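You operate a simulated robot arm through the tools that you are given. There is no shell and no other tool. Be economical: measure what you need, move in short steps, check, and stop when the job is done.

You run a simulated robot arm. Do the job below in one go: nothing can be reset, and whatever is moved stays where it is left.

TASK
Bin the split liner and scrub off the milkstone patch under it.
Fine: stand the loose yellow cap on the peg by the tape and put the orange brush back where it lay. Set down upright: orange scrubbing brush. What is to be rubbed or washed off counts as gone when no trace of it is left.

It is judged by the outcome, as a careful person would: the job done as asked, and still so three seconds after it is handed in. It fails if anything else is knocked over, pushed out of place, dropped, spilled or broken. Lids that push on must go on centred and level and be pressed home; caps that screw on are set level and turned clockwise until they are tight.

THE ROBOT
A 6-joint arm with a two-finger gripper, fixed in place. Base frame: the origin is at the foot of the arm, x ahead of it, y to its left, z up; the work surface is at about z = 85. Lengths are in cm, angles in degrees, forces in N, time in s.
Its first joint turns from -166.0 to 166.0 degrees. Payload 3.43 kg.
The TCP is the grasp point between the finger pads, 2 cm short of the fingertips. In the tool frame z runs along the fingers and y along their closing line. Largest opening 19 cm; the body of the gripper starts 24.8 cm behind the TCP.
Orientation is that of the tool frame in the base frame, as [roll, pitch, yaw] about the fixed x, y, z axes, in that order (R = Rz(yaw) Ry(pitch) Rx(roll)). With the fingers straight down and closing along the base's y, the tool's x points along the base's -x, its y along +y and its z along -z.

THE INTERFACE
- The arm moves only by the tool move_arm. Its argument "rows" is a list of rows, each an object (a shift or turn left out is 0, a gripper value left out holds the last) with "slide": the shift along the tool's x, y, z in m, a list of three; "rot": the turn, a rotation vector about the tool's x, y, z in degrees, a list of three; "hand": the gripper command, from -1 (shut) to 1 (fully open), values between in proportion. In form: [{"slide": [tx, ty, tz], "rot": [rx, ry, rz], "hand": hand}, ...]. A call has 1 to 10 rows; each row shifts and turns the commanded pose from where the row before left it, along the tool's axes as they then stand. Rows are played at 5 a second. More than 5 cm and 8.6 degrees between two rows, or a gripper value outside its range, and nothing of the call is played. Where a pose cannot be reached the arm comes as near as it can. A force on the tool above 40 N (or 10 N above the force at the start of the call, whichever is more), or a blocked arm, ends the call early, and 0.2 s more pass. The fingers move at their own pace (about 15.3 cm/s each) and stop on an object; they squeeze with about 35 N. The grip force told is the motor's: it shows also when the fingers shut on nothing. Time passes only in rows, and 0.2 s behind the last, so rows that do not move let the fingers close. The reply holds the time, the measured pose of the TCP, the force on the tool along the base axes, the opening and the grip force, in the units named above and with some noise, with the torque about the TCP (base axes, N m) and any sound that the robot's microphone picked up, and new pictures: "views" is both (left out), scene, wrist or none.
- Cameras (640 x 400 px; columns grow to the right, rows downward): "scene" is fixed at [22.55, 49.28, 147.45]; the picture's right is [-0.85, -0.53, 0.00], its down [-0.27, 0.43, -0.86] and it looks along [0.45, -0.73, -0.51] (base axes); focal length 312 px, centre (320, 200). "wrist" rides on the gripper at [7, -0.8, -28.8] in the tool frame; the picture's right is [0.12, 0.99, 0.00], its down [-0.96, 0.11, -0.25] and it looks along [-0.24, 0.03, 0.97] (tool axes); focal length 261 px, centre (320, 200). There is no depth. A picture from a camera that has moved, and an enlarged one, comes with that camera's place and axes in the base frame and with its lens. The place of the scene camera against the robot may be out by one fixed shift of up to 1.2 cm in any direction.
- slide_trunk(by): slides the trunk up (or, below 0, down) by that many cm; the arm rides with it, the base frame stays. It gives what a move gives, with no picture.
- zoom(camera, box): a new picture of the part [left, top, right, bottom] of that camera's present view, enlarged. No time passes.
- close_job(): hands the job in; it is judged then, once.

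Go step by step. Nothing tells you positions but the pictures and the camera data: compare them with the known pose of the tool, close in by small moves and look again before you grip or let go. The budget is 120 turns and 200 pictures, counting those below and the enlarged ones. Unless the task says otherwise, let go and move clear before handing in.

The tools are called after "Call:" as a command line: name --argument value ..., lists and objects as JSON in quotes. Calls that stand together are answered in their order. move_arm: Moves the arm, as the interface text tells. Its arguments: {"type":"object","properties":{"rows":{"type":"array","items":{"type":"object","properties":{"slide":{"type":"array","items":{"type":"number"}},"rot":{"type":"array","items":{"type":"number"}},"hand":{"type":"number"}}}},"views":{"type":"string","enum":["both","scene","wrist","none"]}},"required":["rows"]} The other tools are called the same way: slide_trunk (by) slides the trunk up or down; zoom (camera, box) takes an enlarged picture of a part of a camera's view; close_job () hands the job in.

At the start:

```text
t: 0.0
tcp_pos: [67.12, -30.49, 119.46]
tool_rot: [180.0, 0.0, -180.0]
ft_force: [-0.8, 0.4, -0.1]
torque: [0.01, 0.03, -0.02]
gripper_width: 19.01
grip_force: 0.0
trunk travel left (down, up): [-27.5, 16.5]
```

scene: 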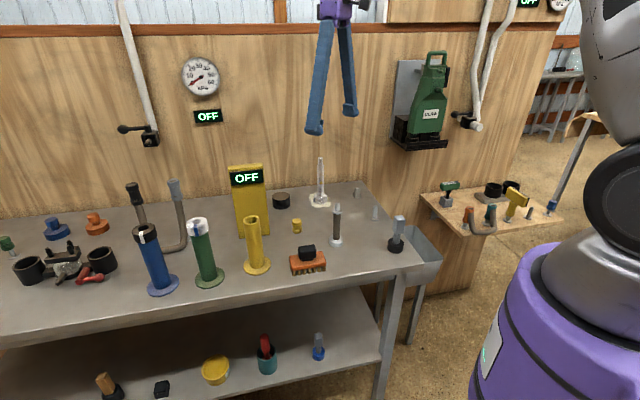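
wrist: 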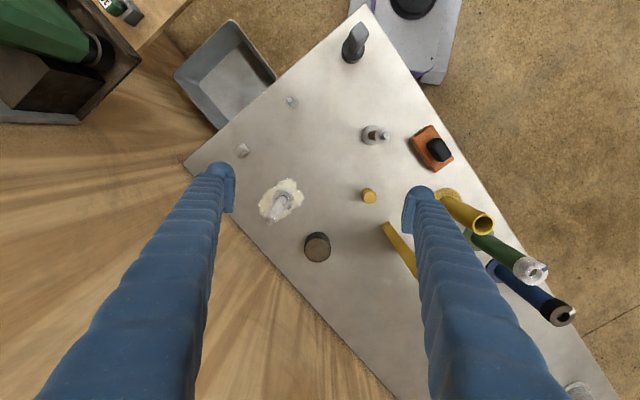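

I see a bench with a liner standing on a cream milkstone patch, an orange brush, a yellow cap, small pegs and a grey bin at the bench end. I zoom in first to identify them.

Call:
zoom --camera "scene" --box '[230, 150, 450, 290]'

Call:
zoom --camera "wrist" --box '[170, 0, 490, 280]'

Call:
zoom --camera "scene" --box '[0, 170, 240, 310]'

```text
2.86 times, centred on (340, 220) of scene
camera zoom: at [22.55, 49.28, 147.45], right [-0.85, -0.53, 0.0], down [-0.27, 0.43, -0.86], along [0.45, -0.73, -0.51], focal length 893 px, centre (263, 143)
```

zoom: 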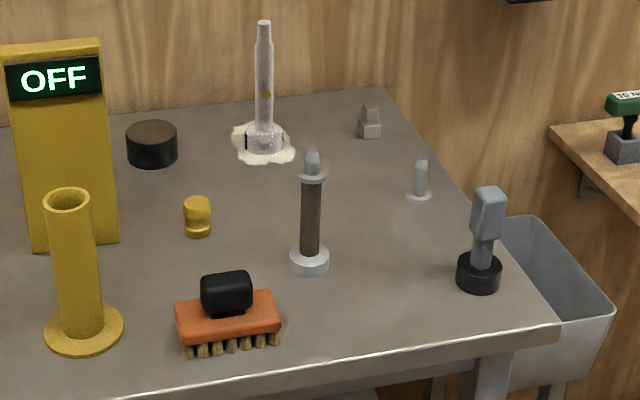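

```text
1.43 times, centred on (330, 140) of wrist
camera zoom: at [60.09, -31.45, 148.33], right [-0.12, 0.99, 0.0], down [0.96, 0.12, 0.25], along [0.24, 0.03, -0.97], focal length 372 px, centre (306, 286)
```

zoom: 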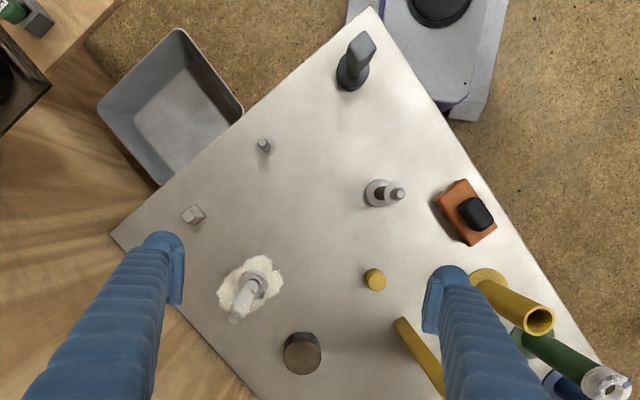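

```text
2.67 times, centred on (120, 240) of scene
camera zoom: at [22.55, 49.28, 147.45], right [-0.85, -0.53, 0.0], down [-0.27, 0.43, -0.86], along [0.45, -0.73, -0.51], focal length 833 px, centre (853, 93)
```

zoom: 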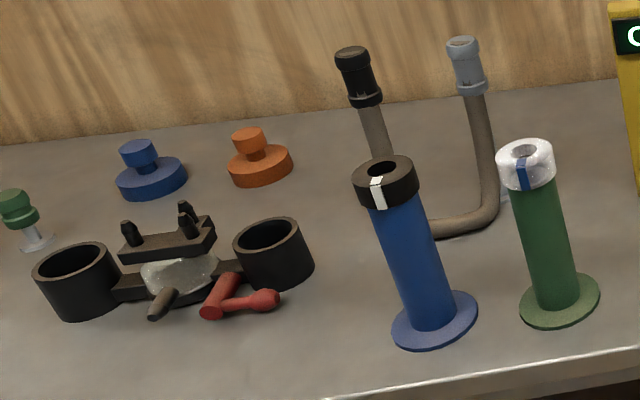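

I need a closer look at the possible pegs, the tape, and the other shelves.

Call:
zoom --camera "scene" --box '[320, 170, 400, 220]'

Call:
zoom --camera "scene" --box '[80, 320, 340, 400]'

Call:
zoom --camera "scene" --box '[410, 160, 570, 250]'

Call:
zoom --camera "scene" --box '[260, 170, 340, 220]'

```text
8.00 times, centred on (360, 195) of scene
camera zoom: at [22.55, 49.28, 147.45], right [-0.85, -0.53, 0.0], down [-0.27, 0.43, -0.86], along [0.45, -0.73, -0.51], focal length 2499 px, centre (0, 240)
```

zoom: 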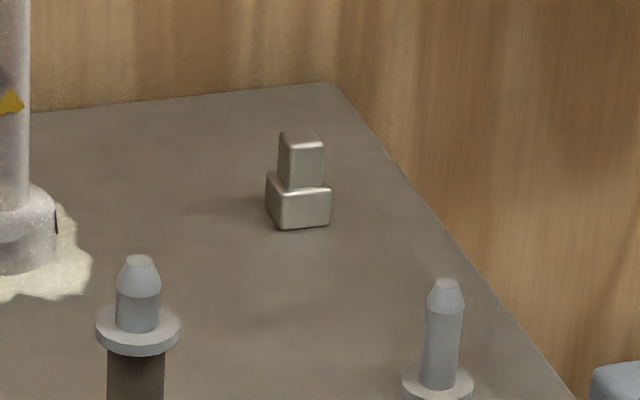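

```text
2.46 times, centred on (210, 360) of scene
camera zoom: at [22.55, 49.28, 147.45], right [-0.85, -0.53, 0.0], down [-0.27, 0.43, -0.86], along [0.45, -0.73, -0.51], focal length 769 px, centre (591, -194)
```

zoom: 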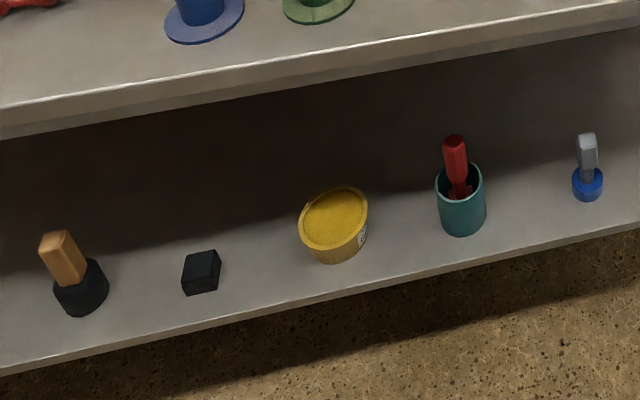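

```text
4.00 times, centred on (490, 205) of scene
camera zoom: at [22.55, 49.28, 147.45], right [-0.85, -0.53, 0.0], down [-0.27, 0.43, -0.86], along [0.45, -0.73, -0.51], focal length 1250 px, centre (-360, 180)
```

zoom: 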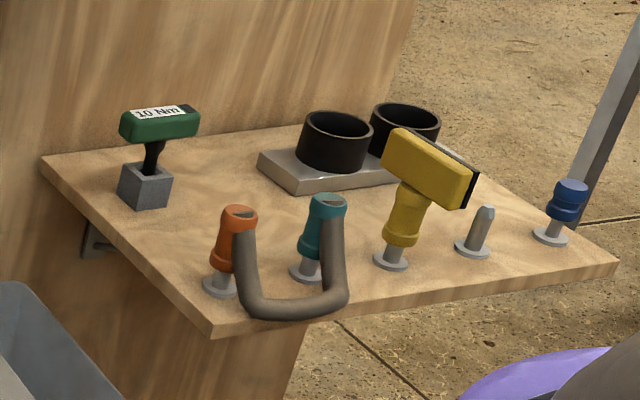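

```text
8.00 times, centred on (300, 195) of scene
camera zoom: at [22.55, 49.28, 147.45], right [-0.85, -0.53, 0.0], down [-0.27, 0.43, -0.86], along [0.45, -0.73, -0.51], focal length 2499 px, centre (480, 240)
```

zoom: 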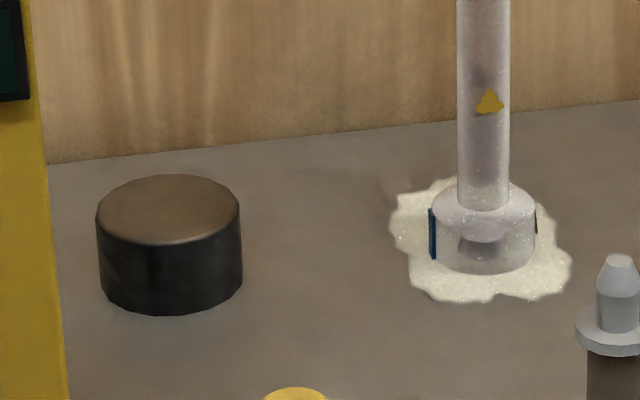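

Liner/patch sits about (77,-39), peg A about (53.5,-39), brush (60,-6), yellow cap (73,-18), bin about (49,-54). I move so the wrist camera sees peg A and the side board better.

Call:
move_arm --rows '[{"slide": [0.045, -0.01, 0]}, {"slide": [0.045, -0.01, 0]}, {"slide": [0.045, -0.01, 0]}, {"slide": [0.045, -0.01, 0]}]' --views "wrist"

```text
t: 1.0
tcp_pos: [48.94, -34.69, 119.9]
tool_rot: [179.9, 0.0, -179.9]
ft_force: [0.4, -0.4, -0.1]
torque: [0.0, -0.03, -0.01]
gripper_width: 19.01
grip_force: 0.0
trunk travel left (down, up): [-27.5, 16.5]
camera wrist: at [41.81, -35.6, 148.65], right [-0.12, 0.99, 0.0], down [0.96, 0.12, 0.25], along [0.25, 0.03, -0.97], focal length 261 px, centre (320, 200)
```

wrist: 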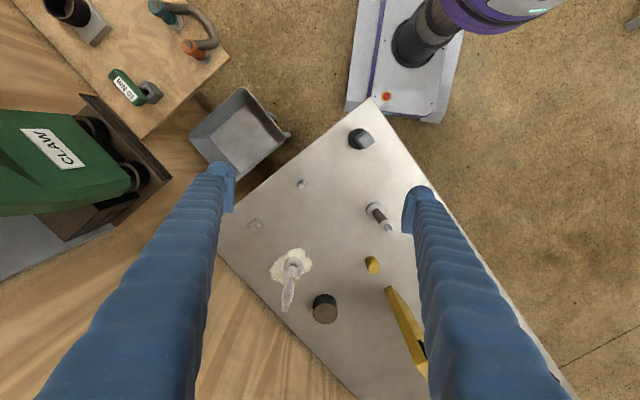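

Peg A, spindle and puck are visible from above; zooming in to identify the tape.

Call:
zoom --camera "wrist" --box '[230, 160, 430, 330]'

Call:
zoom --camera "wrist" --box '[0, 0, 300, 190]'

Call:
zoom --camera "scene" --box '[475, 175, 565, 235]'

Call:
zoom --camera "scene" --box '[310, 190, 420, 265]'

```text
2.35 times, centred on (330, 245) of wrist
camera zoom: at [41.81, -35.6, 148.65], right [-0.12, 0.99, 0.0], down [0.96, 0.12, 0.25], along [0.25, 0.03, -0.97], focal length 613 px, centre (296, 94)
```

zoom: 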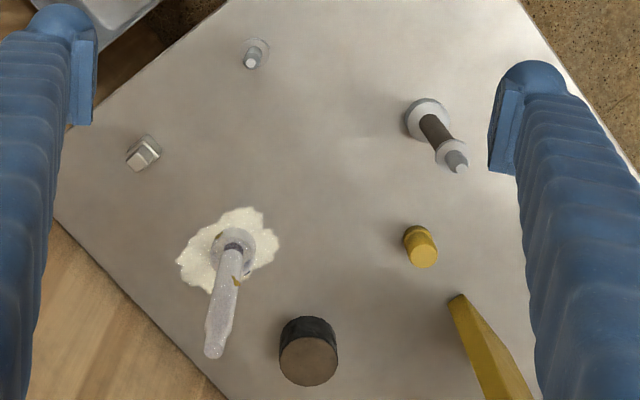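

```text
2.11 times, centred on (150, 95) of wrist
camera zoom: at [41.81, -35.6, 148.65], right [-0.12, 0.99, 0.0], down [0.96, 0.12, 0.25], along [0.25, 0.03, -0.97], focal length 549 px, centre (678, 421)
```

zoom: 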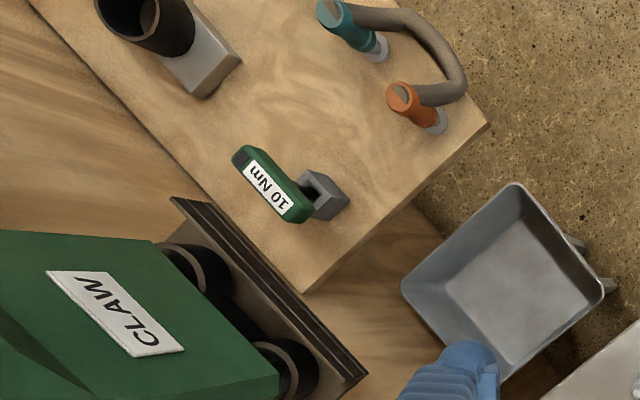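

```text
6.67 times, centred on (520, 205) of scene
camera zoom: at [22.55, 49.28, 147.45], right [-0.85, -0.53, 0.0], down [-0.27, 0.43, -0.86], along [0.45, -0.73, -0.51], focal length 2083 px, centre (-1013, 167)
```

zoom: 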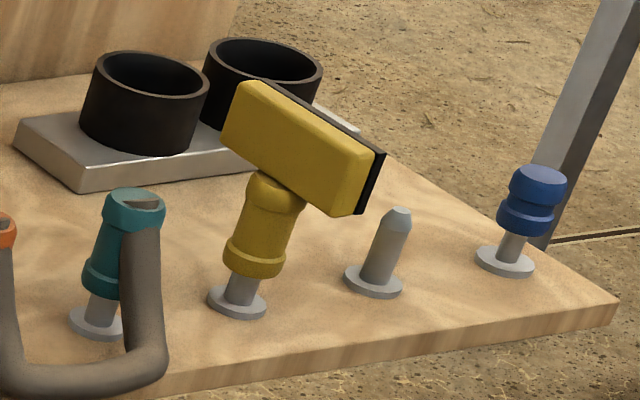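

```text
5.33 times, centred on (365, 228) of scene
camera zoom: at [22.55, 49.28, 147.45], right [-0.85, -0.53, 0.0], down [-0.27, 0.43, -0.86], along [0.45, -0.73, -0.51], focal length 1666 px, centre (80, 53)
```

zoom: 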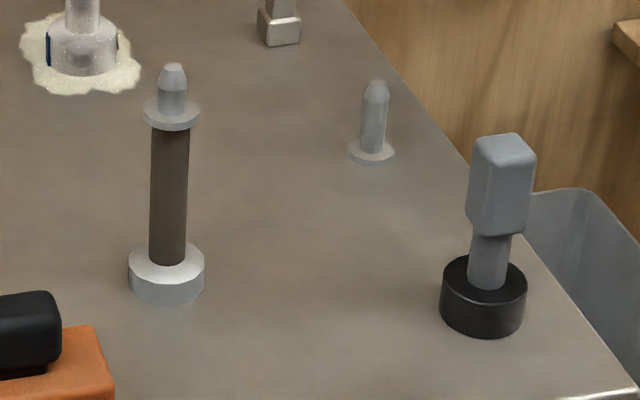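

There are three candidate pegs so far and no obvious tape. I scan the left end of the bench before deciding.

Call:
move_arm --rows '[{"slide": [0, 0.045, -0.01]}, {"slide": [0, 0.045, -0.01]}, {"slide": [0, 0.045, -0.01]}, {"slide": [0, 0.045, -0.01]}, {"slide": [0, 0.045, -0.01]}, {"slide": [0, 0.045, -0.01]}, {"slide": [0, 0.045, -0.01]}, {"slide": [0, 0.045, -0.01]}]' --views "wrist"

```text
t: 2.8
tcp_pos: [49.26, 1.44, 127.6]
tool_rot: [179.9, 0.0, -179.9]
ft_force: [-0.6, 0.4, 0.0]
torque: [-0.02, 0.02, 0.01]
gripper_width: 19.0
grip_force: 0.0
trunk travel left (down, up): [-27.5, 16.5]
camera wrist: at [42.22, 0.64, 156.38], right [-0.12, 0.99, 0.0], down [0.96, 0.12, 0.25], along [0.25, 0.03, -0.97], focal length 261 px, centre (320, 200)
```

wrist: 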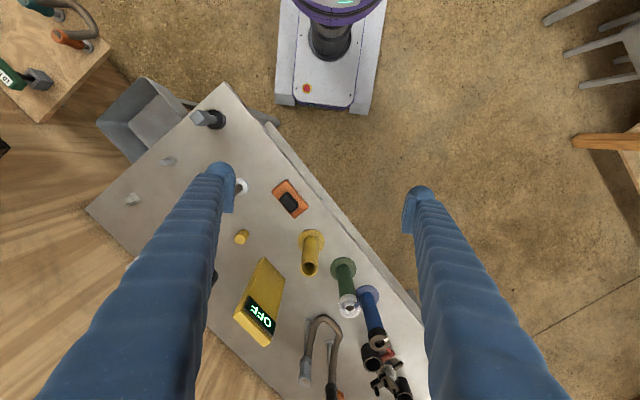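

Continuing the scan to the far left of the bench.

Call:
move_arm --rows '[{"slide": [-0.04, 0.025, -0.01]}, {"slide": [-0.04, 0.025, -0.01]}, {"slide": [-0.04, 0.025, -0.01]}, {"slide": [-0.04, 0.025, -0.01]}, {"slide": [-0.04, 0.025, -0.01]}, {"slide": [-0.04, 0.025, -0.01]}]' --views "both"

```text
t: 4.2
tcp_pos: [73.49, 16.62, 133.46]
tool_rot: [-180.0, 0.0, -179.9]
ft_force: [0.9, 0.7, -0.2]
torque: [-0.06, 0.1, -0.03]
gripper_width: 19.0
grip_force: 0.1
trunk travel left (down, up): [-27.5, 16.5]
camera wrist: at [66.45, 15.62, 162.22], right [-0.12, 0.99, 0.0], down [0.96, 0.12, 0.24], along [0.24, 0.03, -0.97], focal length 261 px, centre (320, 200)
```

scene: 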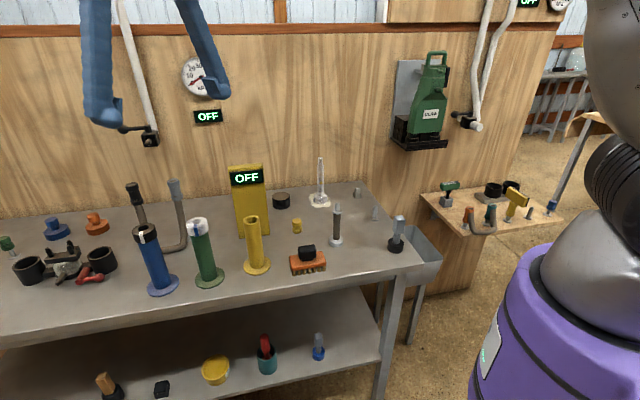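
wrist: 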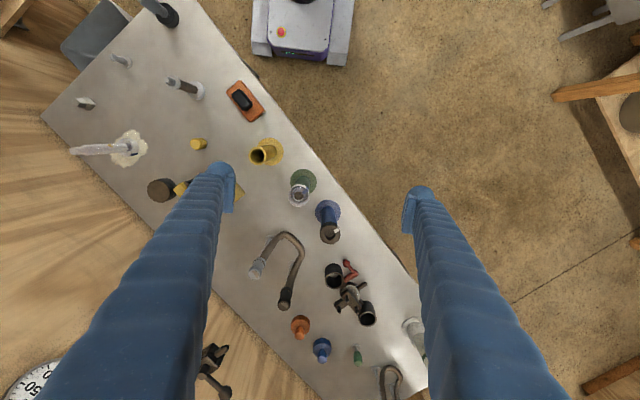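

More objects lie at the bottom of this view (far-left bench end); I zoom and look farther.

Call:
move_arm --rows '[{"slide": [-0.02, 0.04, 0], "rot": [0, -6, 0]}, {"slide": [0, 0.04, 0], "rot": [0, -6, 0]}, {"slide": [0, 0.04, 0], "rot": [0, -6, 0]}, {"slide": [0, 0.04, 0], "rot": [0, -6, 0]}]' --views "wrist"

```text
t: 5.2
tcp_pos: [75.17, 32.75, 133.58]
tool_rot: [180.0, 24.0, -179.9]
ft_force: [-0.3, 1.6, 0.4]
torque: [-0.12, -0.09, -0.06]
gripper_width: 19.0
grip_force: 0.1
trunk travel left (down, up): [-27.5, 16.5]
camera wrist: at [56.94, 31.88, 157.01], right [-0.11, 0.99, -0.05], down [0.78, 0.12, 0.62], along [0.62, 0.03, -0.78], focal length 261 px, centre (320, 200)
```

wrist: 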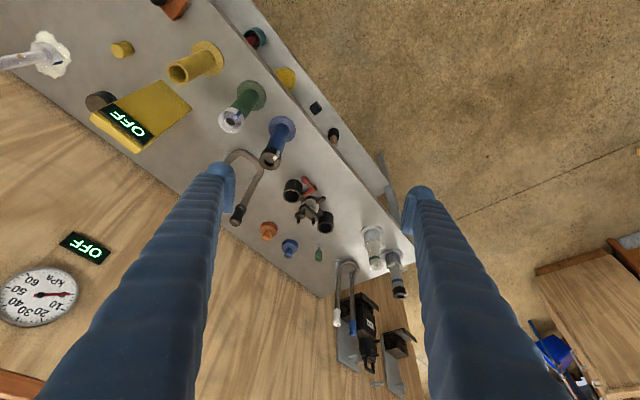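

Call:
zoom --camera "wrist" --box '[220, 160, 440, 300]'

Call:
zoom --camera "wrist" --box '[300, 260, 440, 400]'

```text
2.86 times, centred on (330, 230) of wrist
camera zoom: at [56.94, 31.88, 157.01], right [-0.11, 0.99, -0.05], down [0.78, 0.12, 0.62], along [0.62, 0.03, -0.78], focal length 745 px, centre (291, 114)
```

zoom: 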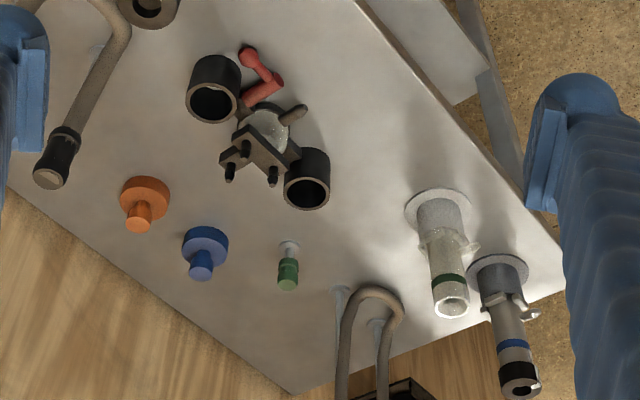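

```text
2.86 times, centred on (370, 330) of wrist
camera zoom: at [56.94, 31.88, 157.01], right [-0.11, 0.99, -0.05], down [0.78, 0.12, 0.62], along [0.62, 0.03, -0.78], focal length 745 px, centre (177, -171)
```

zoom: 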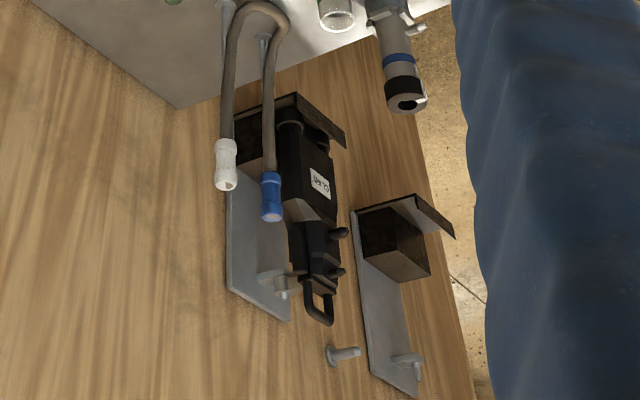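

No tape at this end. I go back toward the right to inspect the side board and the spindle closely.

Call:
move_arm --rows '[{"slide": [0.02, -0.04, 0], "rot": [0, 8, 0]}, {"slide": [0.03, -0.04, 0], "rot": [0, 8, 0]}, {"slide": [0.03, -0.04, 0], "rot": [0, 8, 0]}, {"slide": [0.03, -0.04, 0]}, {"slide": [0.03, -0.04, 0]}, {"slide": [0.03, -0.04, 0]}, {"slide": [0.03, -0.04, 0]}, {"slide": [0.03, -0.04, 0]}, {"slide": [0.03, -0.04, 0]}, {"slide": [0.0, -0.04, 0]}]' --views "none"

Call:
move_arm --rows '[{"slide": [0.0, -0.04, 0.02]}, {"slide": [0.0, -0.04, 0.02]}, {"slide": [0.0, -0.04, 0.02]}, {"slide": [0.0, -0.04, 0.0]}, {"slide": [0.0, -0.04, 0.0]}, {"slide": [0.0, -0.04, 0.0]}]' --views "wrist"

```text
t: 7.4
tcp_pos: [49.57, -7.83, 131.56]
tool_rot: [-179.9, -0.1, -179.9]
ft_force: [0.2, -0.2, -0.2]
torque: [0.07, 0.1, 0.0]
gripper_width: 19.01
grip_force: 0.0
trunk travel left (down, up): [-27.5, 16.5]
```

```text
t: 8.8
tcp_pos: [49.6, -31.69, 125.56]
tool_rot: [-180.0, -0.1, -179.9]
ft_force: [0.3, -0.3, -0.1]
torque: [0.06, 0.0, 0.02]
gripper_width: 19.0
grip_force: 0.0
trunk travel left (down, up): [-27.5, 16.5]
camera wrist: at [42.47, -32.62, 154.28], right [-0.12, 0.99, 0.0], down [0.96, 0.12, 0.25], along [0.24, 0.03, -0.97], focal length 261 px, centre (320, 200)
```

wrist: 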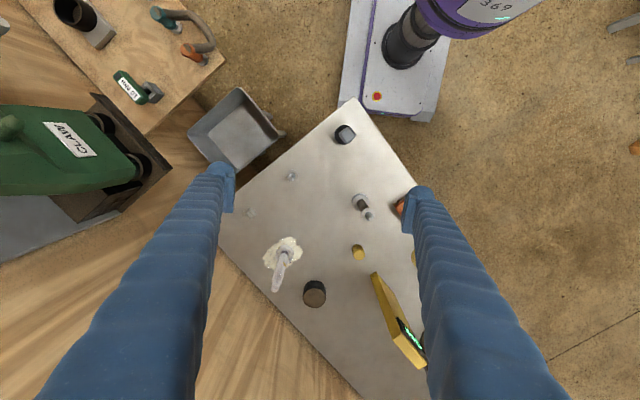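

I turn the wrist so the camera looks toward the side board.

Call:
move_arm --rows '[{"rot": [0, 0, 8.5]}, {"rot": [0, 0, 8.5]}, {"rot": [0, 0, 8.5]}, {"rot": [0, 0, 8.5]}, {"rot": [0, 0, 8.5]}, {"rot": [0, 0, 8.5]}, {"rot": [0, 0, 8.5]}, {"rot": [0, 0, 8.5]}, {"rot": [0, 0, 8.5]}, {"rot": [0, 0, 8.5]}]' --views "none"

Call:
move_arm --rows '[{"rot": [0, -6, 5]}, {"rot": [0, -6, 5]}, {"rot": [0, -6, 5]}, {"rot": [0, -6, 5]}]' --views "wrist"

```text
t: 11.0
tcp_pos: [49.48, -31.63, 125.54]
tool_rot: [179.9, 0.0, 95.0]
ft_force: [0.6, 0.1, -0.5]
torque: [0.02, 0.02, -0.02]
gripper_width: 19.02
grip_force: 0.2
trunk travel left (down, up): [-27.5, 16.5]
```

```text
t: 12.0
tcp_pos: [49.55, -31.56, 125.55]
tool_rot: [175.5, 23.6, 73.8]
ft_force: [-0.4, 0.3, 0.3]
torque: [-0.08, 0.05, -0.03]
gripper_width: 19.02
grip_force: 0.1
trunk travel left (down, up): [-27.5, 16.5]
camera wrist: at [51.52, -13.48, 148.94], right [0.99, -0.14, 0.02], down [-0.12, -0.78, 0.62], along [-0.07, -0.62, -0.78], focal length 261 px, centre (320, 200)
```

wrist: 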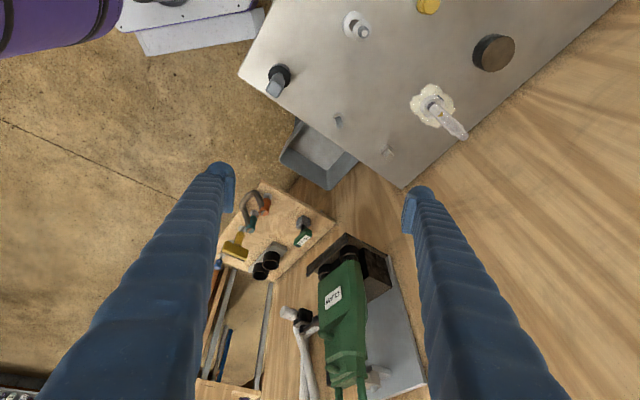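

Call:
zoom --camera "wrist" --box '[240, 0, 540, 190]'

Call:
zoom --camera "wrist" --box '[200, 170, 350, 300]'

Call:
zoom --camera "scene" --box '[0, 220, 60, 260]'

Call:
zoom --camera "scene" --box '[320, 195, 360, 250]'

```text
2.11 times, centred on (390, 95) of wrist
camera zoom: at [51.52, -13.48, 148.94], right [0.99, -0.14, 0.02], down [-0.12, -0.78, 0.62], along [-0.07, -0.62, -0.78], focal length 549 px, centre (173, 421)
```

zoom: 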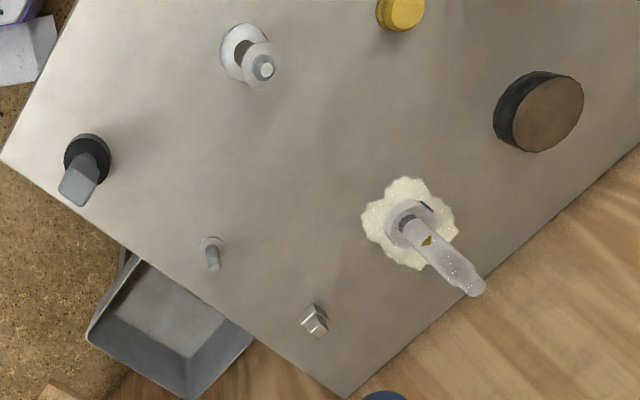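

```text
3.08 times, centred on (275, 235) of wrist
camera zoom: at [51.52, -13.48, 148.94], right [0.99, -0.14, 0.02], down [-0.12, -0.78, 0.62], along [-0.07, -0.62, -0.78], focal length 802 px, centre (458, 92)
```

zoom: 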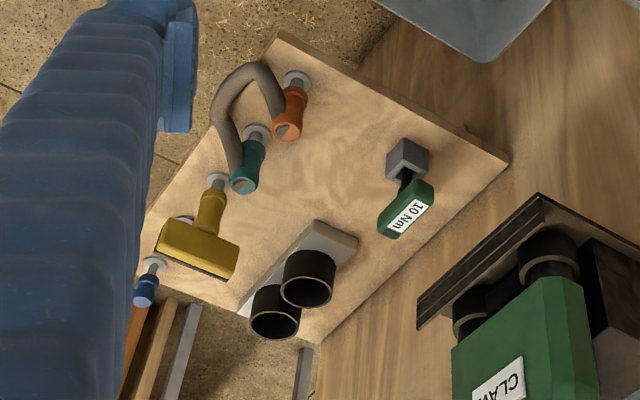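

```text
10.00 times, centred on (30, 240) of scene
camera zoom: at [22.55, 49.28, 147.45], right [-0.85, -0.53, 0.0], down [-0.27, 0.43, -0.86], along [0.45, -0.73, -0.51], focal length 3124 px, centre (3220, -200)
```

zoom: 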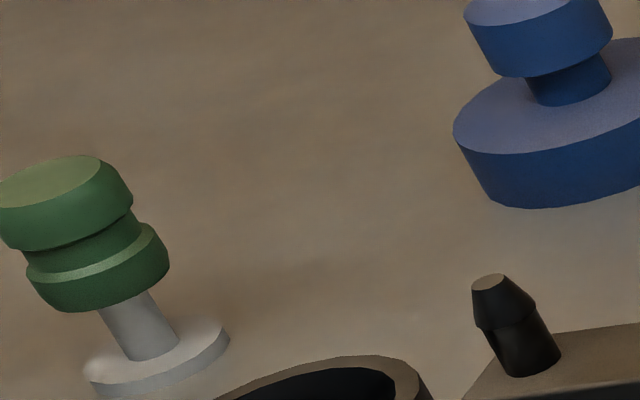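

```text
7.27 times, centred on (340, 222) of scene
camera zoom: at [22.55, 49.28, 147.45], right [-0.85, -0.53, 0.0], down [-0.27, 0.43, -0.86], along [0.45, -0.73, -0.51], focal length 2272 px, centre (174, 36)
```

zoom: 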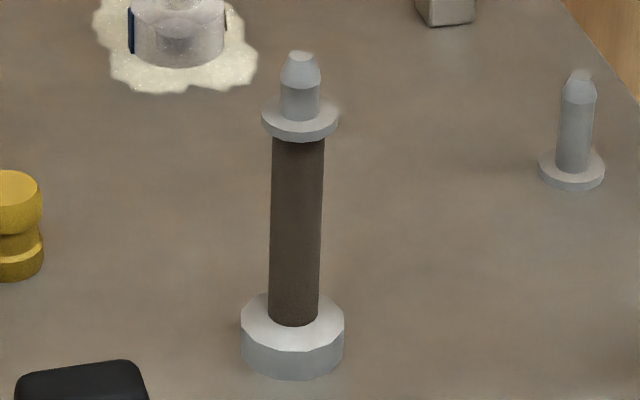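

The tape is still not clear. I undo the turn and inspect the puck close up, then the left end.

Call:
move_arm --rows '[{"rot": [0, 6, -5]}, {"rot": [0, 6, -5]}, {"rot": [0, 6, -5]}, {"rot": [0, 6, -5]}, {"rot": [0, 0, -8.5]}, {"rot": [0, 0, -8.5]}, {"rot": [0, 0, -8.5]}, {"rot": [0, 0, -8.5]}, {"rot": [0, 0, -8.5]}, {"rot": [0, 0, -8.5]}]' --views "none"

Call:
move_arm --rows '[{"rot": [0, 0, -8.5]}, {"rot": [0, 0, -8.5]}, {"rot": [0, 0, -8.5]}, {"rot": [0, 0, -8.5]}, {"slide": [-0.04, 0.03, 0]}, {"slide": [-0.04, 0.03, 0]}, {"slide": [-0.04, 0.03, 0]}, {"slide": [-0.04, 0.03, 0]}, {"slide": [-0.04, 0.0, 0]}]' --views "wrist"

```text
t: 14.2
tcp_pos: [49.41, -31.7, 125.56]
tool_rot: [-180.0, 0.0, 146.2]
ft_force: [-0.2, 0.9, 0.2]
torque: [0.01, 0.01, 0.0]
gripper_width: 19.01
grip_force: 0.0
trunk travel left (down, up): [-27.5, 16.5]
```

```text
t: 16.2
tcp_pos: [69.56, -19.7, 125.52]
tool_rot: [180.0, -0.1, 180.0]
ft_force: [1.0, 0.6, 0.5]
torque: [-0.02, 0.07, 0.01]
gripper_width: 19.02
grip_force: 0.1
trunk travel left (down, up): [-27.5, 16.5]
camera wrist: at [62.51, -20.59, 154.26], right [-0.12, 0.99, 0.0], down [0.96, 0.12, 0.24], along [0.24, 0.03, -0.97], focal length 261 px, centre (320, 200)
```

wrist: 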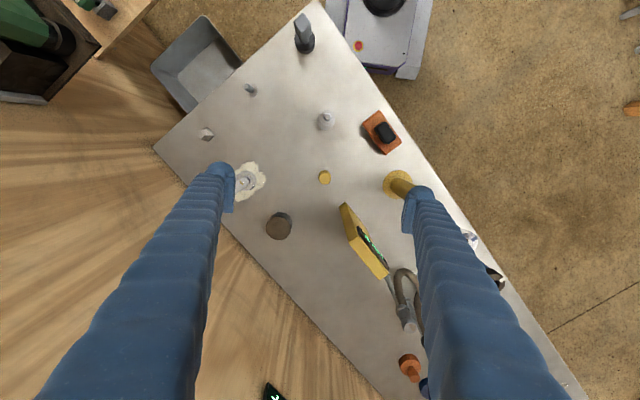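

Call:
zoom --camera "wrist" --box '[250, 90, 410, 250]'

Call:
move_arm --rows '[{"slide": [-0.01, 0.045, -0.01]}, {"slide": [-0.01, 0.045, -0.01]}, {"slide": [-0.01, 0.045, 0]}, {"slide": [0, 0.045, 0]}, {"slide": [0, 0.045, 0]}, {"slide": [0, 0.045, 0]}, {"slide": [0, 0.045, 0]}, {"slide": [0, 0.045, 0]}, {"slide": [0, 0.045, 0]}, {"slide": [0, 0.045, 0]}]' --views "none"

Call:
move_arm --rows '[{"slide": [0, 0.045, 0]}, {"slide": [0, 0.04, 0]}, {"slide": [0, 0.04, 0]}]' --views "wrist"

```text
2.50 times, centred on (330, 170) of wrist
camera zoom: at [62.51, -20.59, 154.26], right [-0.12, 0.99, 0.0], down [0.96, 0.12, 0.24], along [0.24, 0.03, -0.97], focal length 652 px, centre (295, 275)
```

zoom: 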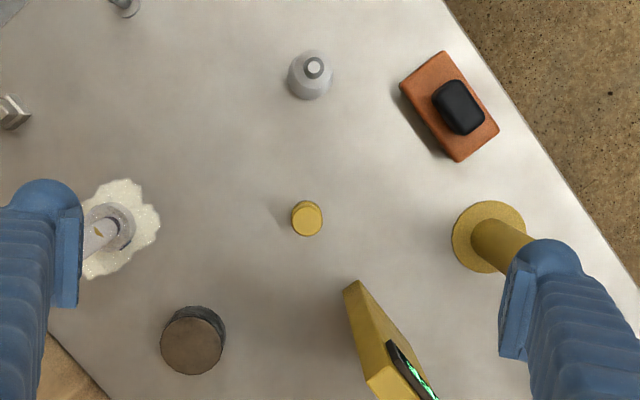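

```text
t: 18.4
tcp_pos: [72.51, 25.52, 127.42]
tool_rot: [179.9, 0.0, -180.0]
ft_force: [0.6, 1.0, 0.0]
torque: [-0.06, 0.0, -0.01]
gripper_width: 18.98
grip_force: 0.0
trunk travel left (down, up): [-27.5, 16.5]
```

```text
t: 19.2
tcp_pos: [72.37, 37.81, 127.48]
tool_rot: [180.0, -0.1, 179.9]
ft_force: [0.5, -0.3, -1.1]
torque: [0.08, 0.08, 0.01]
gripper_width: 18.98
grip_force: 0.1
trunk travel left (down, up): [-27.5, 16.5]
camera wrist: at [65.28, 37.01, 156.31], right [-0.12, 0.99, 0.0], down [0.96, 0.12, 0.25], along [0.24, 0.03, -0.97], focal length 261 px, centre (320, 200)
```

wrist: 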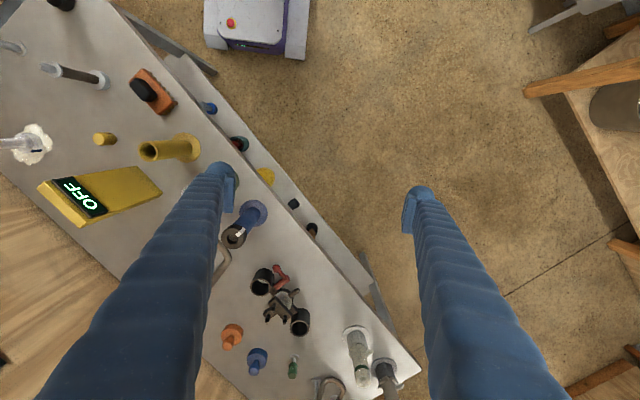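

Another table appears on the left (+y side); I turn the camera toward it.

Call:
move_arm --rows '[{"rot": [0, 0, -8.5]}, {"rot": [0, 0, -8.5]}, {"rot": [0, 0, -8.5]}, {"rot": [0, 0, -8.5]}, {"rot": [0, 0, -8.5]}, {"rot": [0, 0, -8.5]}, {"rot": [0, 0, -8.5]}, {"rot": [0, 0, -8.5]}, {"rot": [0, 0, -8.5]}, {"rot": [0, 0, -8.5]}]' --views "wrist"

Call:
move_arm --rows '[{"rot": [0, -7, 0]}, {"rot": [0, -7, 0]}, {"rot": [0, -7, 0]}, {"rot": [0, -7, 0]}]' --views "wrist"

```text
t: 21.4
tcp_pos: [72.46, 37.94, 127.59]
tool_rot: [179.8, 0.0, -94.9]
ft_force: [-0.5, 0.8, 0.7]
torque: [0.01, 0.03, -0.03]
gripper_width: 19.01
grip_force: 0.0
trunk travel left (down, up): [-27.5, 16.5]
camera wrist: at [72.68, 30.83, 156.31], right [-1.0, -0.04, 0.0], down [-0.03, 0.97, 0.25], along [-0.01, 0.25, -0.97], focal length 261 px, centre (320, 200)
```

wrist: 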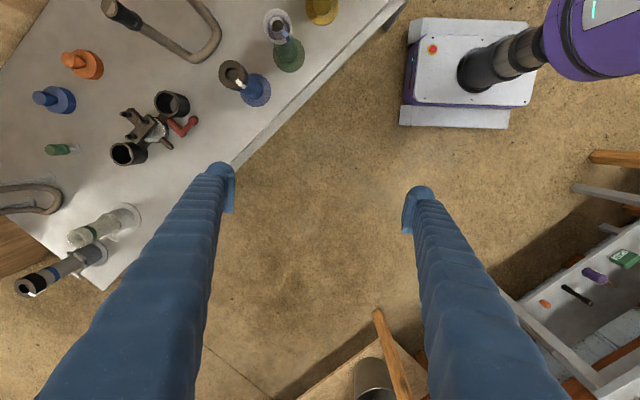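

```text
t: 22.4
tcp_pos: [72.54, 38.03, 127.71]
tool_rot: [-180.0, 28.1, -95.1]
ft_force: [-0.2, -1.0, 0.1]
torque: [0.08, 0.04, 0.01]
gripper_width: 18.97
grip_force: 0.0
trunk travel left (down, up): [-27.5, 16.5]
camera wrist: at [71.59, 18.12, 149.68], right [-1.0, -0.02, -0.06], down [-0.05, 0.74, 0.67], along [0.03, 0.67, -0.74], focal length 261 px, centre (320, 200)
```

wrist: 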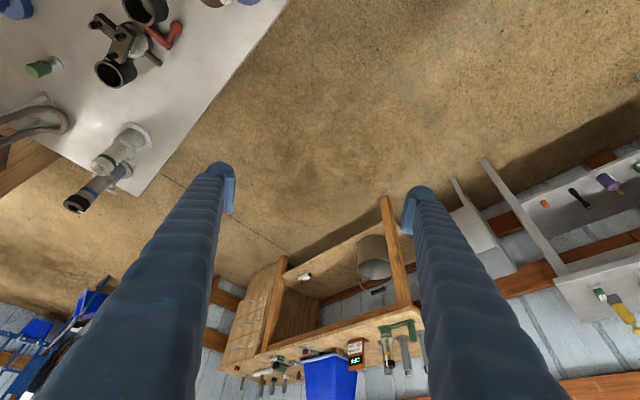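

Those tables are far out of reach, so only the bench pegs and the side-board peg matter. I return and look at the side board up close.

Call:
move_arm --rows '[{"rot": [0, 7, 0]}, {"rot": [0, 7, 0]}, {"rot": [0, 7, 0]}, {"rot": [0, 7, 0]}, {"rot": [0, 0, 8.5]}, {"rot": [0, 0, 8.5]}, {"rot": [0, 0, 8.5]}, {"rot": [0, 0, 8.5]}, {"rot": [0, 0, 8.5]}, {"rot": [0, 0, 8.5]}]' --views "none"

Call:
move_arm --rows '[{"rot": [0, 0, 8.5]}, {"rot": [0, 0, 8.5]}, {"rot": [0, 0, 8.5]}, {"rot": [0, 0, 8.5]}, {"slide": [0.015, -0.047, 0]}, {"slide": [0.015, -0.047, 0]}, {"slide": [0.015, -0.047, 0]}, {"slide": [0.015, -0.047, 0]}, {"slide": [0.015, -0.047, 0]}, {"slide": [0.015, -0.047, 0]}]' --views "none"

Call:
move_arm --rows '[{"slide": [0.015, -0.047, 0]}, {"slide": [0.015, -0.047, 0]}, {"slide": [0.015, -0.047, 0]}, {"slide": [0.02, -0.045, 0]}, {"slide": [0.02, -0.045, 0]}, {"slide": [0.02, -0.045, 0]}, {"slide": [0.02, -0.045, 0]}, {"slide": [0.02, -0.045, 0]}, {"slide": [0.02, -0.045, 0]}, {"slide": [0.045, 0, 0]}]' --views "none"

Call:
move_arm --rows '[{"slide": [0.045, 0, 0]}, {"slide": [0.045, 0, 0], "rot": [0, 0, 8.5]}, {"rot": [0, 0, 8.5]}, {"rot": [0, 0, 8.5]}, {"rot": [0, 0, 8.5]}, {"rot": [0, 0, 8.5]}, {"rot": [0, 0, 8.5]}, {"rot": [0, 0, 8.5]}, {"rot": [0, 0, 8.5]}, {"rot": [0, 0, 8.5]}]' --views "wrist"

```text
t: 24.6
tcp_pos: [72.4, 37.95, 127.65]
tool_rot: [180.0, -0.1, -146.0]
ft_force: [0.2, 1.2, -0.8]
torque: [0.0, 0.0, 0.0]
gripper_width: 18.99
grip_force: 0.0
trunk travel left (down, up): [-27.5, 16.5]
```

```text
t: 26.8
tcp_pos: [63.25, 9.41, 127.48]
tool_rot: [-180.0, 0.0, -180.0]
ft_force: [0.5, -0.7, 0.0]
torque: [0.08, -0.04, 0.02]
gripper_width: 19.01
grip_force: 0.0
trunk travel left (down, up): [-27.5, 16.5]
```

```text
t: 29.0
tcp_pos: [42.14, -31.53, 127.65]
tool_rot: [180.0, 0.1, -179.9]
ft_force: [-1.0, -0.3, 1.5]
torque: [0.03, -0.13, -0.05]
gripper_width: 18.99
grip_force: 0.0
trunk travel left (down, up): [-27.5, 16.5]
```

```text
t: 31.2
tcp_pos: [33.31, -31.4, 127.7]
tool_rot: [180.0, 0.0, 103.4]
ft_force: [0.4, 0.3, -0.1]
torque: [-0.02, 0.0, -0.01]
gripper_width: 19.01
grip_force: 0.1
trunk travel left (down, up): [-27.5, 16.5]
camera wrist: at [30.9, -24.73, 156.3], right [0.94, 0.35, 0.0], down [0.34, -0.91, 0.25], along [0.09, -0.23, -0.97], focal length 261 px, centre (320, 200)
```

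wrist: 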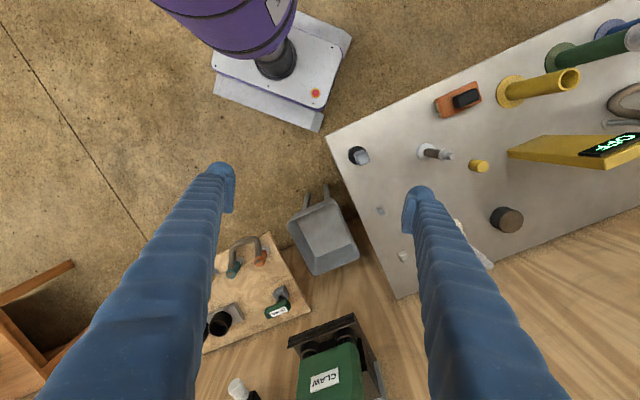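

Call:
move_arm --rows '[{"slide": [-0.045, 0, 0]}, {"slide": [-0.045, 0, 0]}, {"slide": [-0.045, 0, 0]}, {"rot": [0, 0, 8.5]}, {"rot": [0, 0, 8.5]}, {"rot": [0, 0, 8.5]}, {"rot": [0, 0, 8.5]}, {"rot": [0, 0, 8.5]}, {"rot": [0, -8, 0]}, {"rot": [0, -8, 0]}]' --views "wrist"

```text
t: 33.4
tcp_pos: [36.67, -44.41, 127.62]
tool_rot: [179.8, 16.0, 61.0]
ft_force: [-0.3, 0.4, 1.3]
torque: [-0.12, 0.05, 0.01]
gripper_width: 18.99
grip_force: 0.1
trunk travel left (down, up): [-27.5, 16.5]
camera wrist: at [43.07, -31.13, 153.31], right [0.92, -0.38, -0.03], down [-0.31, -0.8, 0.51], along [-0.22, -0.46, -0.86], focal length 261 px, centre (320, 200)
```

wrist: 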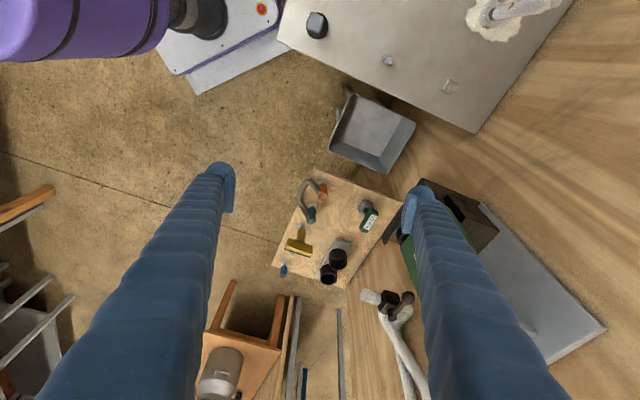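

Call:
zoom --camera "wrist" --box '[260, 160, 420, 300]'

Call:
zoom --camera "wrist" --box '[290, 0, 490, 180]'

```text
2.86 times, centred on (340, 230) of wrist
camera zoom: at [43.07, -31.13, 153.31], right [0.92, -0.38, -0.03], down [-0.31, -0.8, 0.51], along [-0.22, -0.46, -0.86], focal length 745 px, centre (263, 114)
```

zoom: 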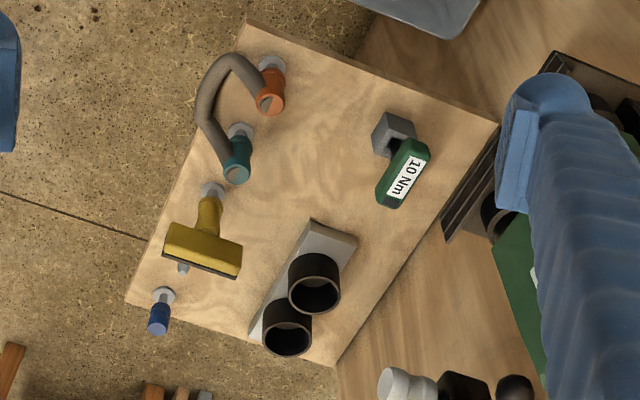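

```text
2.22 times, centred on (390, 90) of wrist
camera zoom: at [43.07, -31.13, 153.31], right [0.92, -0.38, -0.03], down [-0.31, -0.8, 0.51], along [-0.22, -0.46, -0.86], focal length 579 px, centre (164, 444)
```

zoom: 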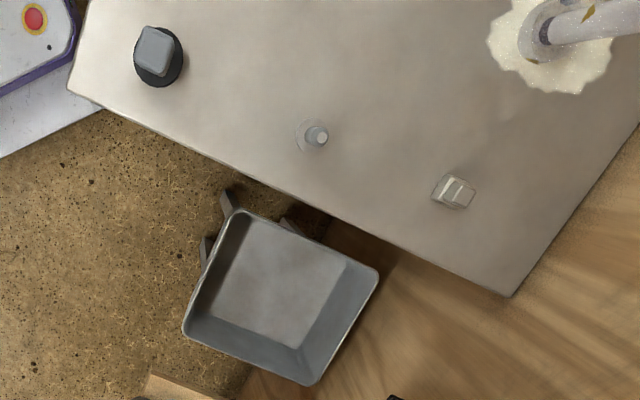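

No tape on the board, so the "tape" must be on the bench, by the free low peg A (same type as the pegs that carry the other caps). I start with the liner: align the fingers parallel to the wall (yaw 132).

Call:
move_arm --rows '[{"rot": [0, 8, 0]}, {"rot": [0, 8, 0]}, {"rot": [0, 0, -8.5]}, {"rot": [0, 0, -8.5]}, {"rot": [0, 0, -8.5]}, {"rot": [0, 0, -8.5]}, {"rot": [0, 0, -8.5]}, {"rot": [0, 0, -8.5]}, {"rot": [0, 0, -8.5]}, {"rot": [0, 0, -8.5]}]' --views "none"

Call:
move_arm --rows '[{"rot": [0, 0, -3]}, {"slide": [0, 0.045, 0]}, {"slide": [0, 0.045, 0]}, {"slide": [0, 0.045, 0]}, {"slide": [0, 0.045, 0]}, {"slide": [0, 0.045, 0]}, {"slide": [0, 0.045, 0]}, {"slide": [0, 0.04, 0]}]' --views "both"

```text
t: 35.6
tcp_pos: [36.53, -44.38, 127.67]
tool_rot: [179.9, 0.0, 129.1]
ft_force: [0.6, -1.0, -0.2]
torque: [0.01, 0.0, 0.0]
gripper_width: 19.0
grip_force: 0.1
trunk travel left (down, up): [-27.5, 16.5]
```

```text
t: 37.4
tcp_pos: [59.87, -23.48, 127.45]
tool_rot: [-179.9, -0.2, 132.0]
ft_force: [-0.5, 0.1, -0.6]
torque: [-0.05, 0.07, 0.02]
gripper_width: 19.0
grip_force: 0.1
trunk travel left (down, up): [-27.5, 16.5]
camera wrist: at [54.47, -18.84, 156.21], right [0.66, 0.75, 0.0], down [0.73, -0.64, 0.25], along [0.18, -0.16, -0.97], focal length 261 px, centre (320, 200)
```

scene: 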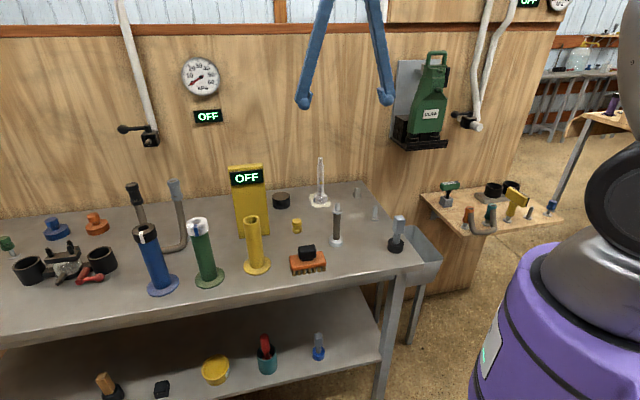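
wrist: 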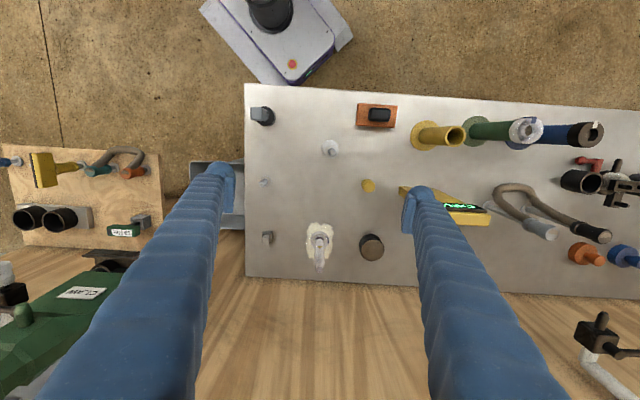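

Call:
zoom --camera "wrist" --box '[240, 80, 420, 290]'

```text
1.90 times, centred on (330, 185) of wrist
camera zoom: at [54.47, -18.84, 156.21], right [0.66, 0.75, 0.0], down [0.73, -0.64, 0.25], along [0.18, -0.16, -0.97], focal length 496 px, centre (301, 229)
```

zoom: 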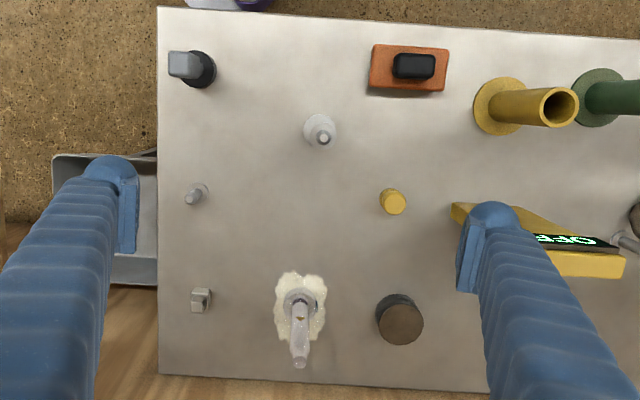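

Bench is now square in view. Liner is near (76,-38), top about z 104; I move above it with fingers narrowed.

Call:
move_arm --rows '[{"slide": [-0.043, 0.005, 0], "hand": -0.1}, {"slide": [-0.043, 0.005, 0]}, {"slide": [-0.043, 0.005, 0]}, {"slide": [-0.043, 0.005, 0]}, {"slide": [-0.043, 0.005, 0]}]' --views "both"

```text
t: 38.6
tcp_pos: [76.17, -38.09, 127.35]
tool_rot: [-179.9, -0.1, 132.0]
ft_force: [-0.5, 0.2, 0.4]
torque: [0.04, 0.14, -0.05]
gripper_width: 8.54
grip_force: 0.0
trunk travel left (down, up): [-27.5, 16.5]
camera wrist: at [70.89, -33.39, 156.11], right [0.66, 0.75, 0.0], down [0.73, -0.64, 0.24], along [0.18, -0.16, -0.97], focal length 261 px, centre (320, 200)
```

scene: 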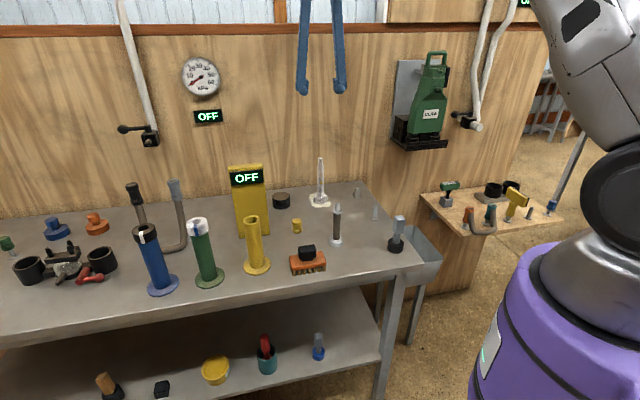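
wrist: 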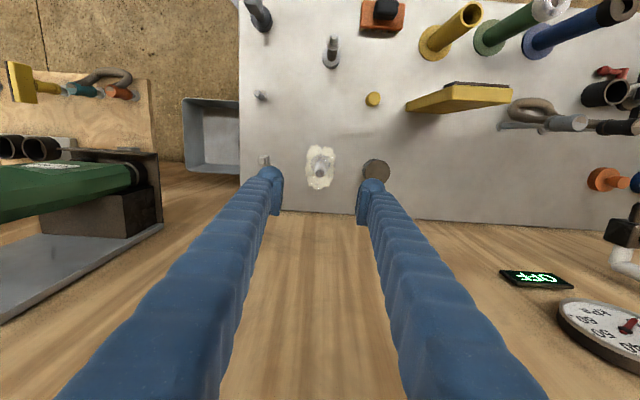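

Call:
zoom --camera "wrist" --box '[230, 120, 410, 240]'

Call:
zoom --camera "scene" --box '[260, 60, 380, 220]'

```text
3.33 times, centred on (320, 180) of wrist
camera zoom: at [70.89, -33.39, 156.11], right [0.66, 0.75, 0.0], down [0.73, -0.64, 0.24], along [0.18, -0.16, -0.97], focal length 869 px, centre (320, 267)
```

zoom: 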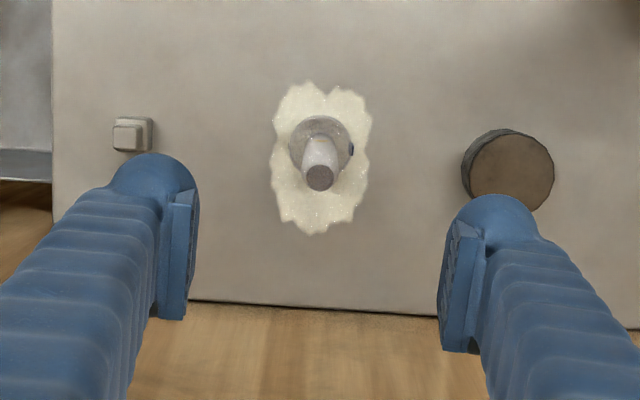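

```text
2.50 times, centred on (320, 140) of scene
camera zoom: at [22.55, 49.28, 147.45], right [-0.85, -0.53, 0.0], down [-0.27, 0.43, -0.86], along [0.45, -0.73, -0.51], focal length 781 px, centre (320, 350)
```

zoom: 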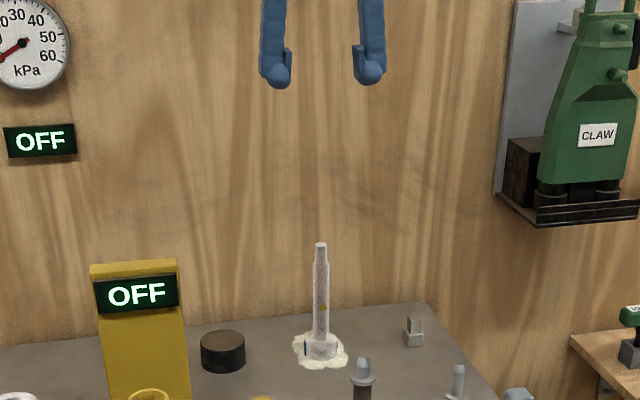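

Well aligned. I descend to z≈96 around the liner tube and check before gripping.

Call:
move_arm --rows '[{"slide": [0, 0, 0.045]}, {"slide": [0, 0, 0.045]}, {"slide": [0, 0, 0.045]}, {"slide": [0, 0, 0.045]}, {"slide": [0, 0, 0.045]}, {"slide": [-0.003, 0, 0.045]}, {"slide": [0, 0, 0.035]}]' --views "both"

```text
t: 40.2
tcp_pos: [75.96, -38.1, 96.96]
tool_rot: [-179.9, 0.0, 132.1]
ft_force: [0.7, -0.1, -0.4]
torque: [-0.01, 0.03, -0.02]
gripper_width: 8.55
grip_force: 0.1
trunk travel left (down, up): [-27.5, 16.5]
camera wrist: at [70.56, -33.56, 125.66], right [0.66, 0.75, 0.0], down [0.73, -0.64, 0.25], along [0.19, -0.16, -0.97], focal length 261 px, centre (320, 200)
```

scene: 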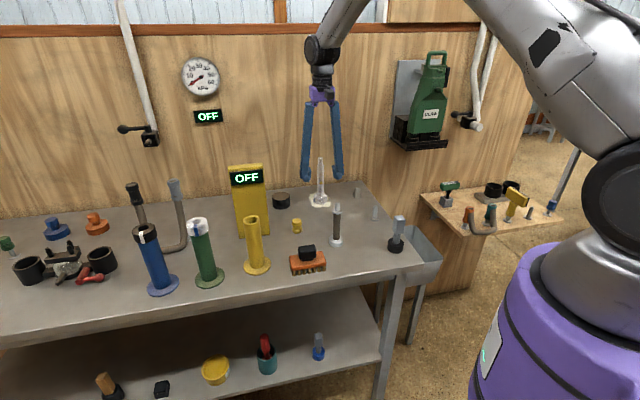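
wrist: 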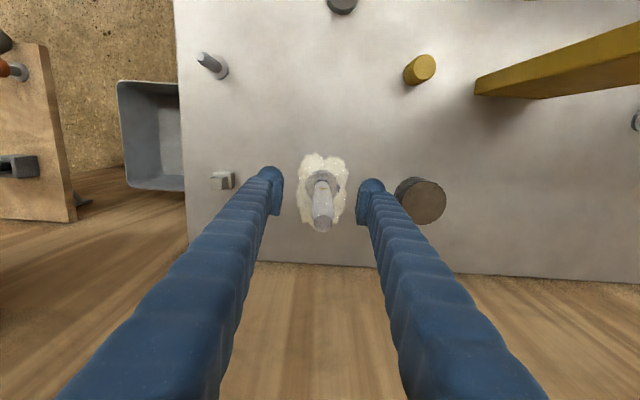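

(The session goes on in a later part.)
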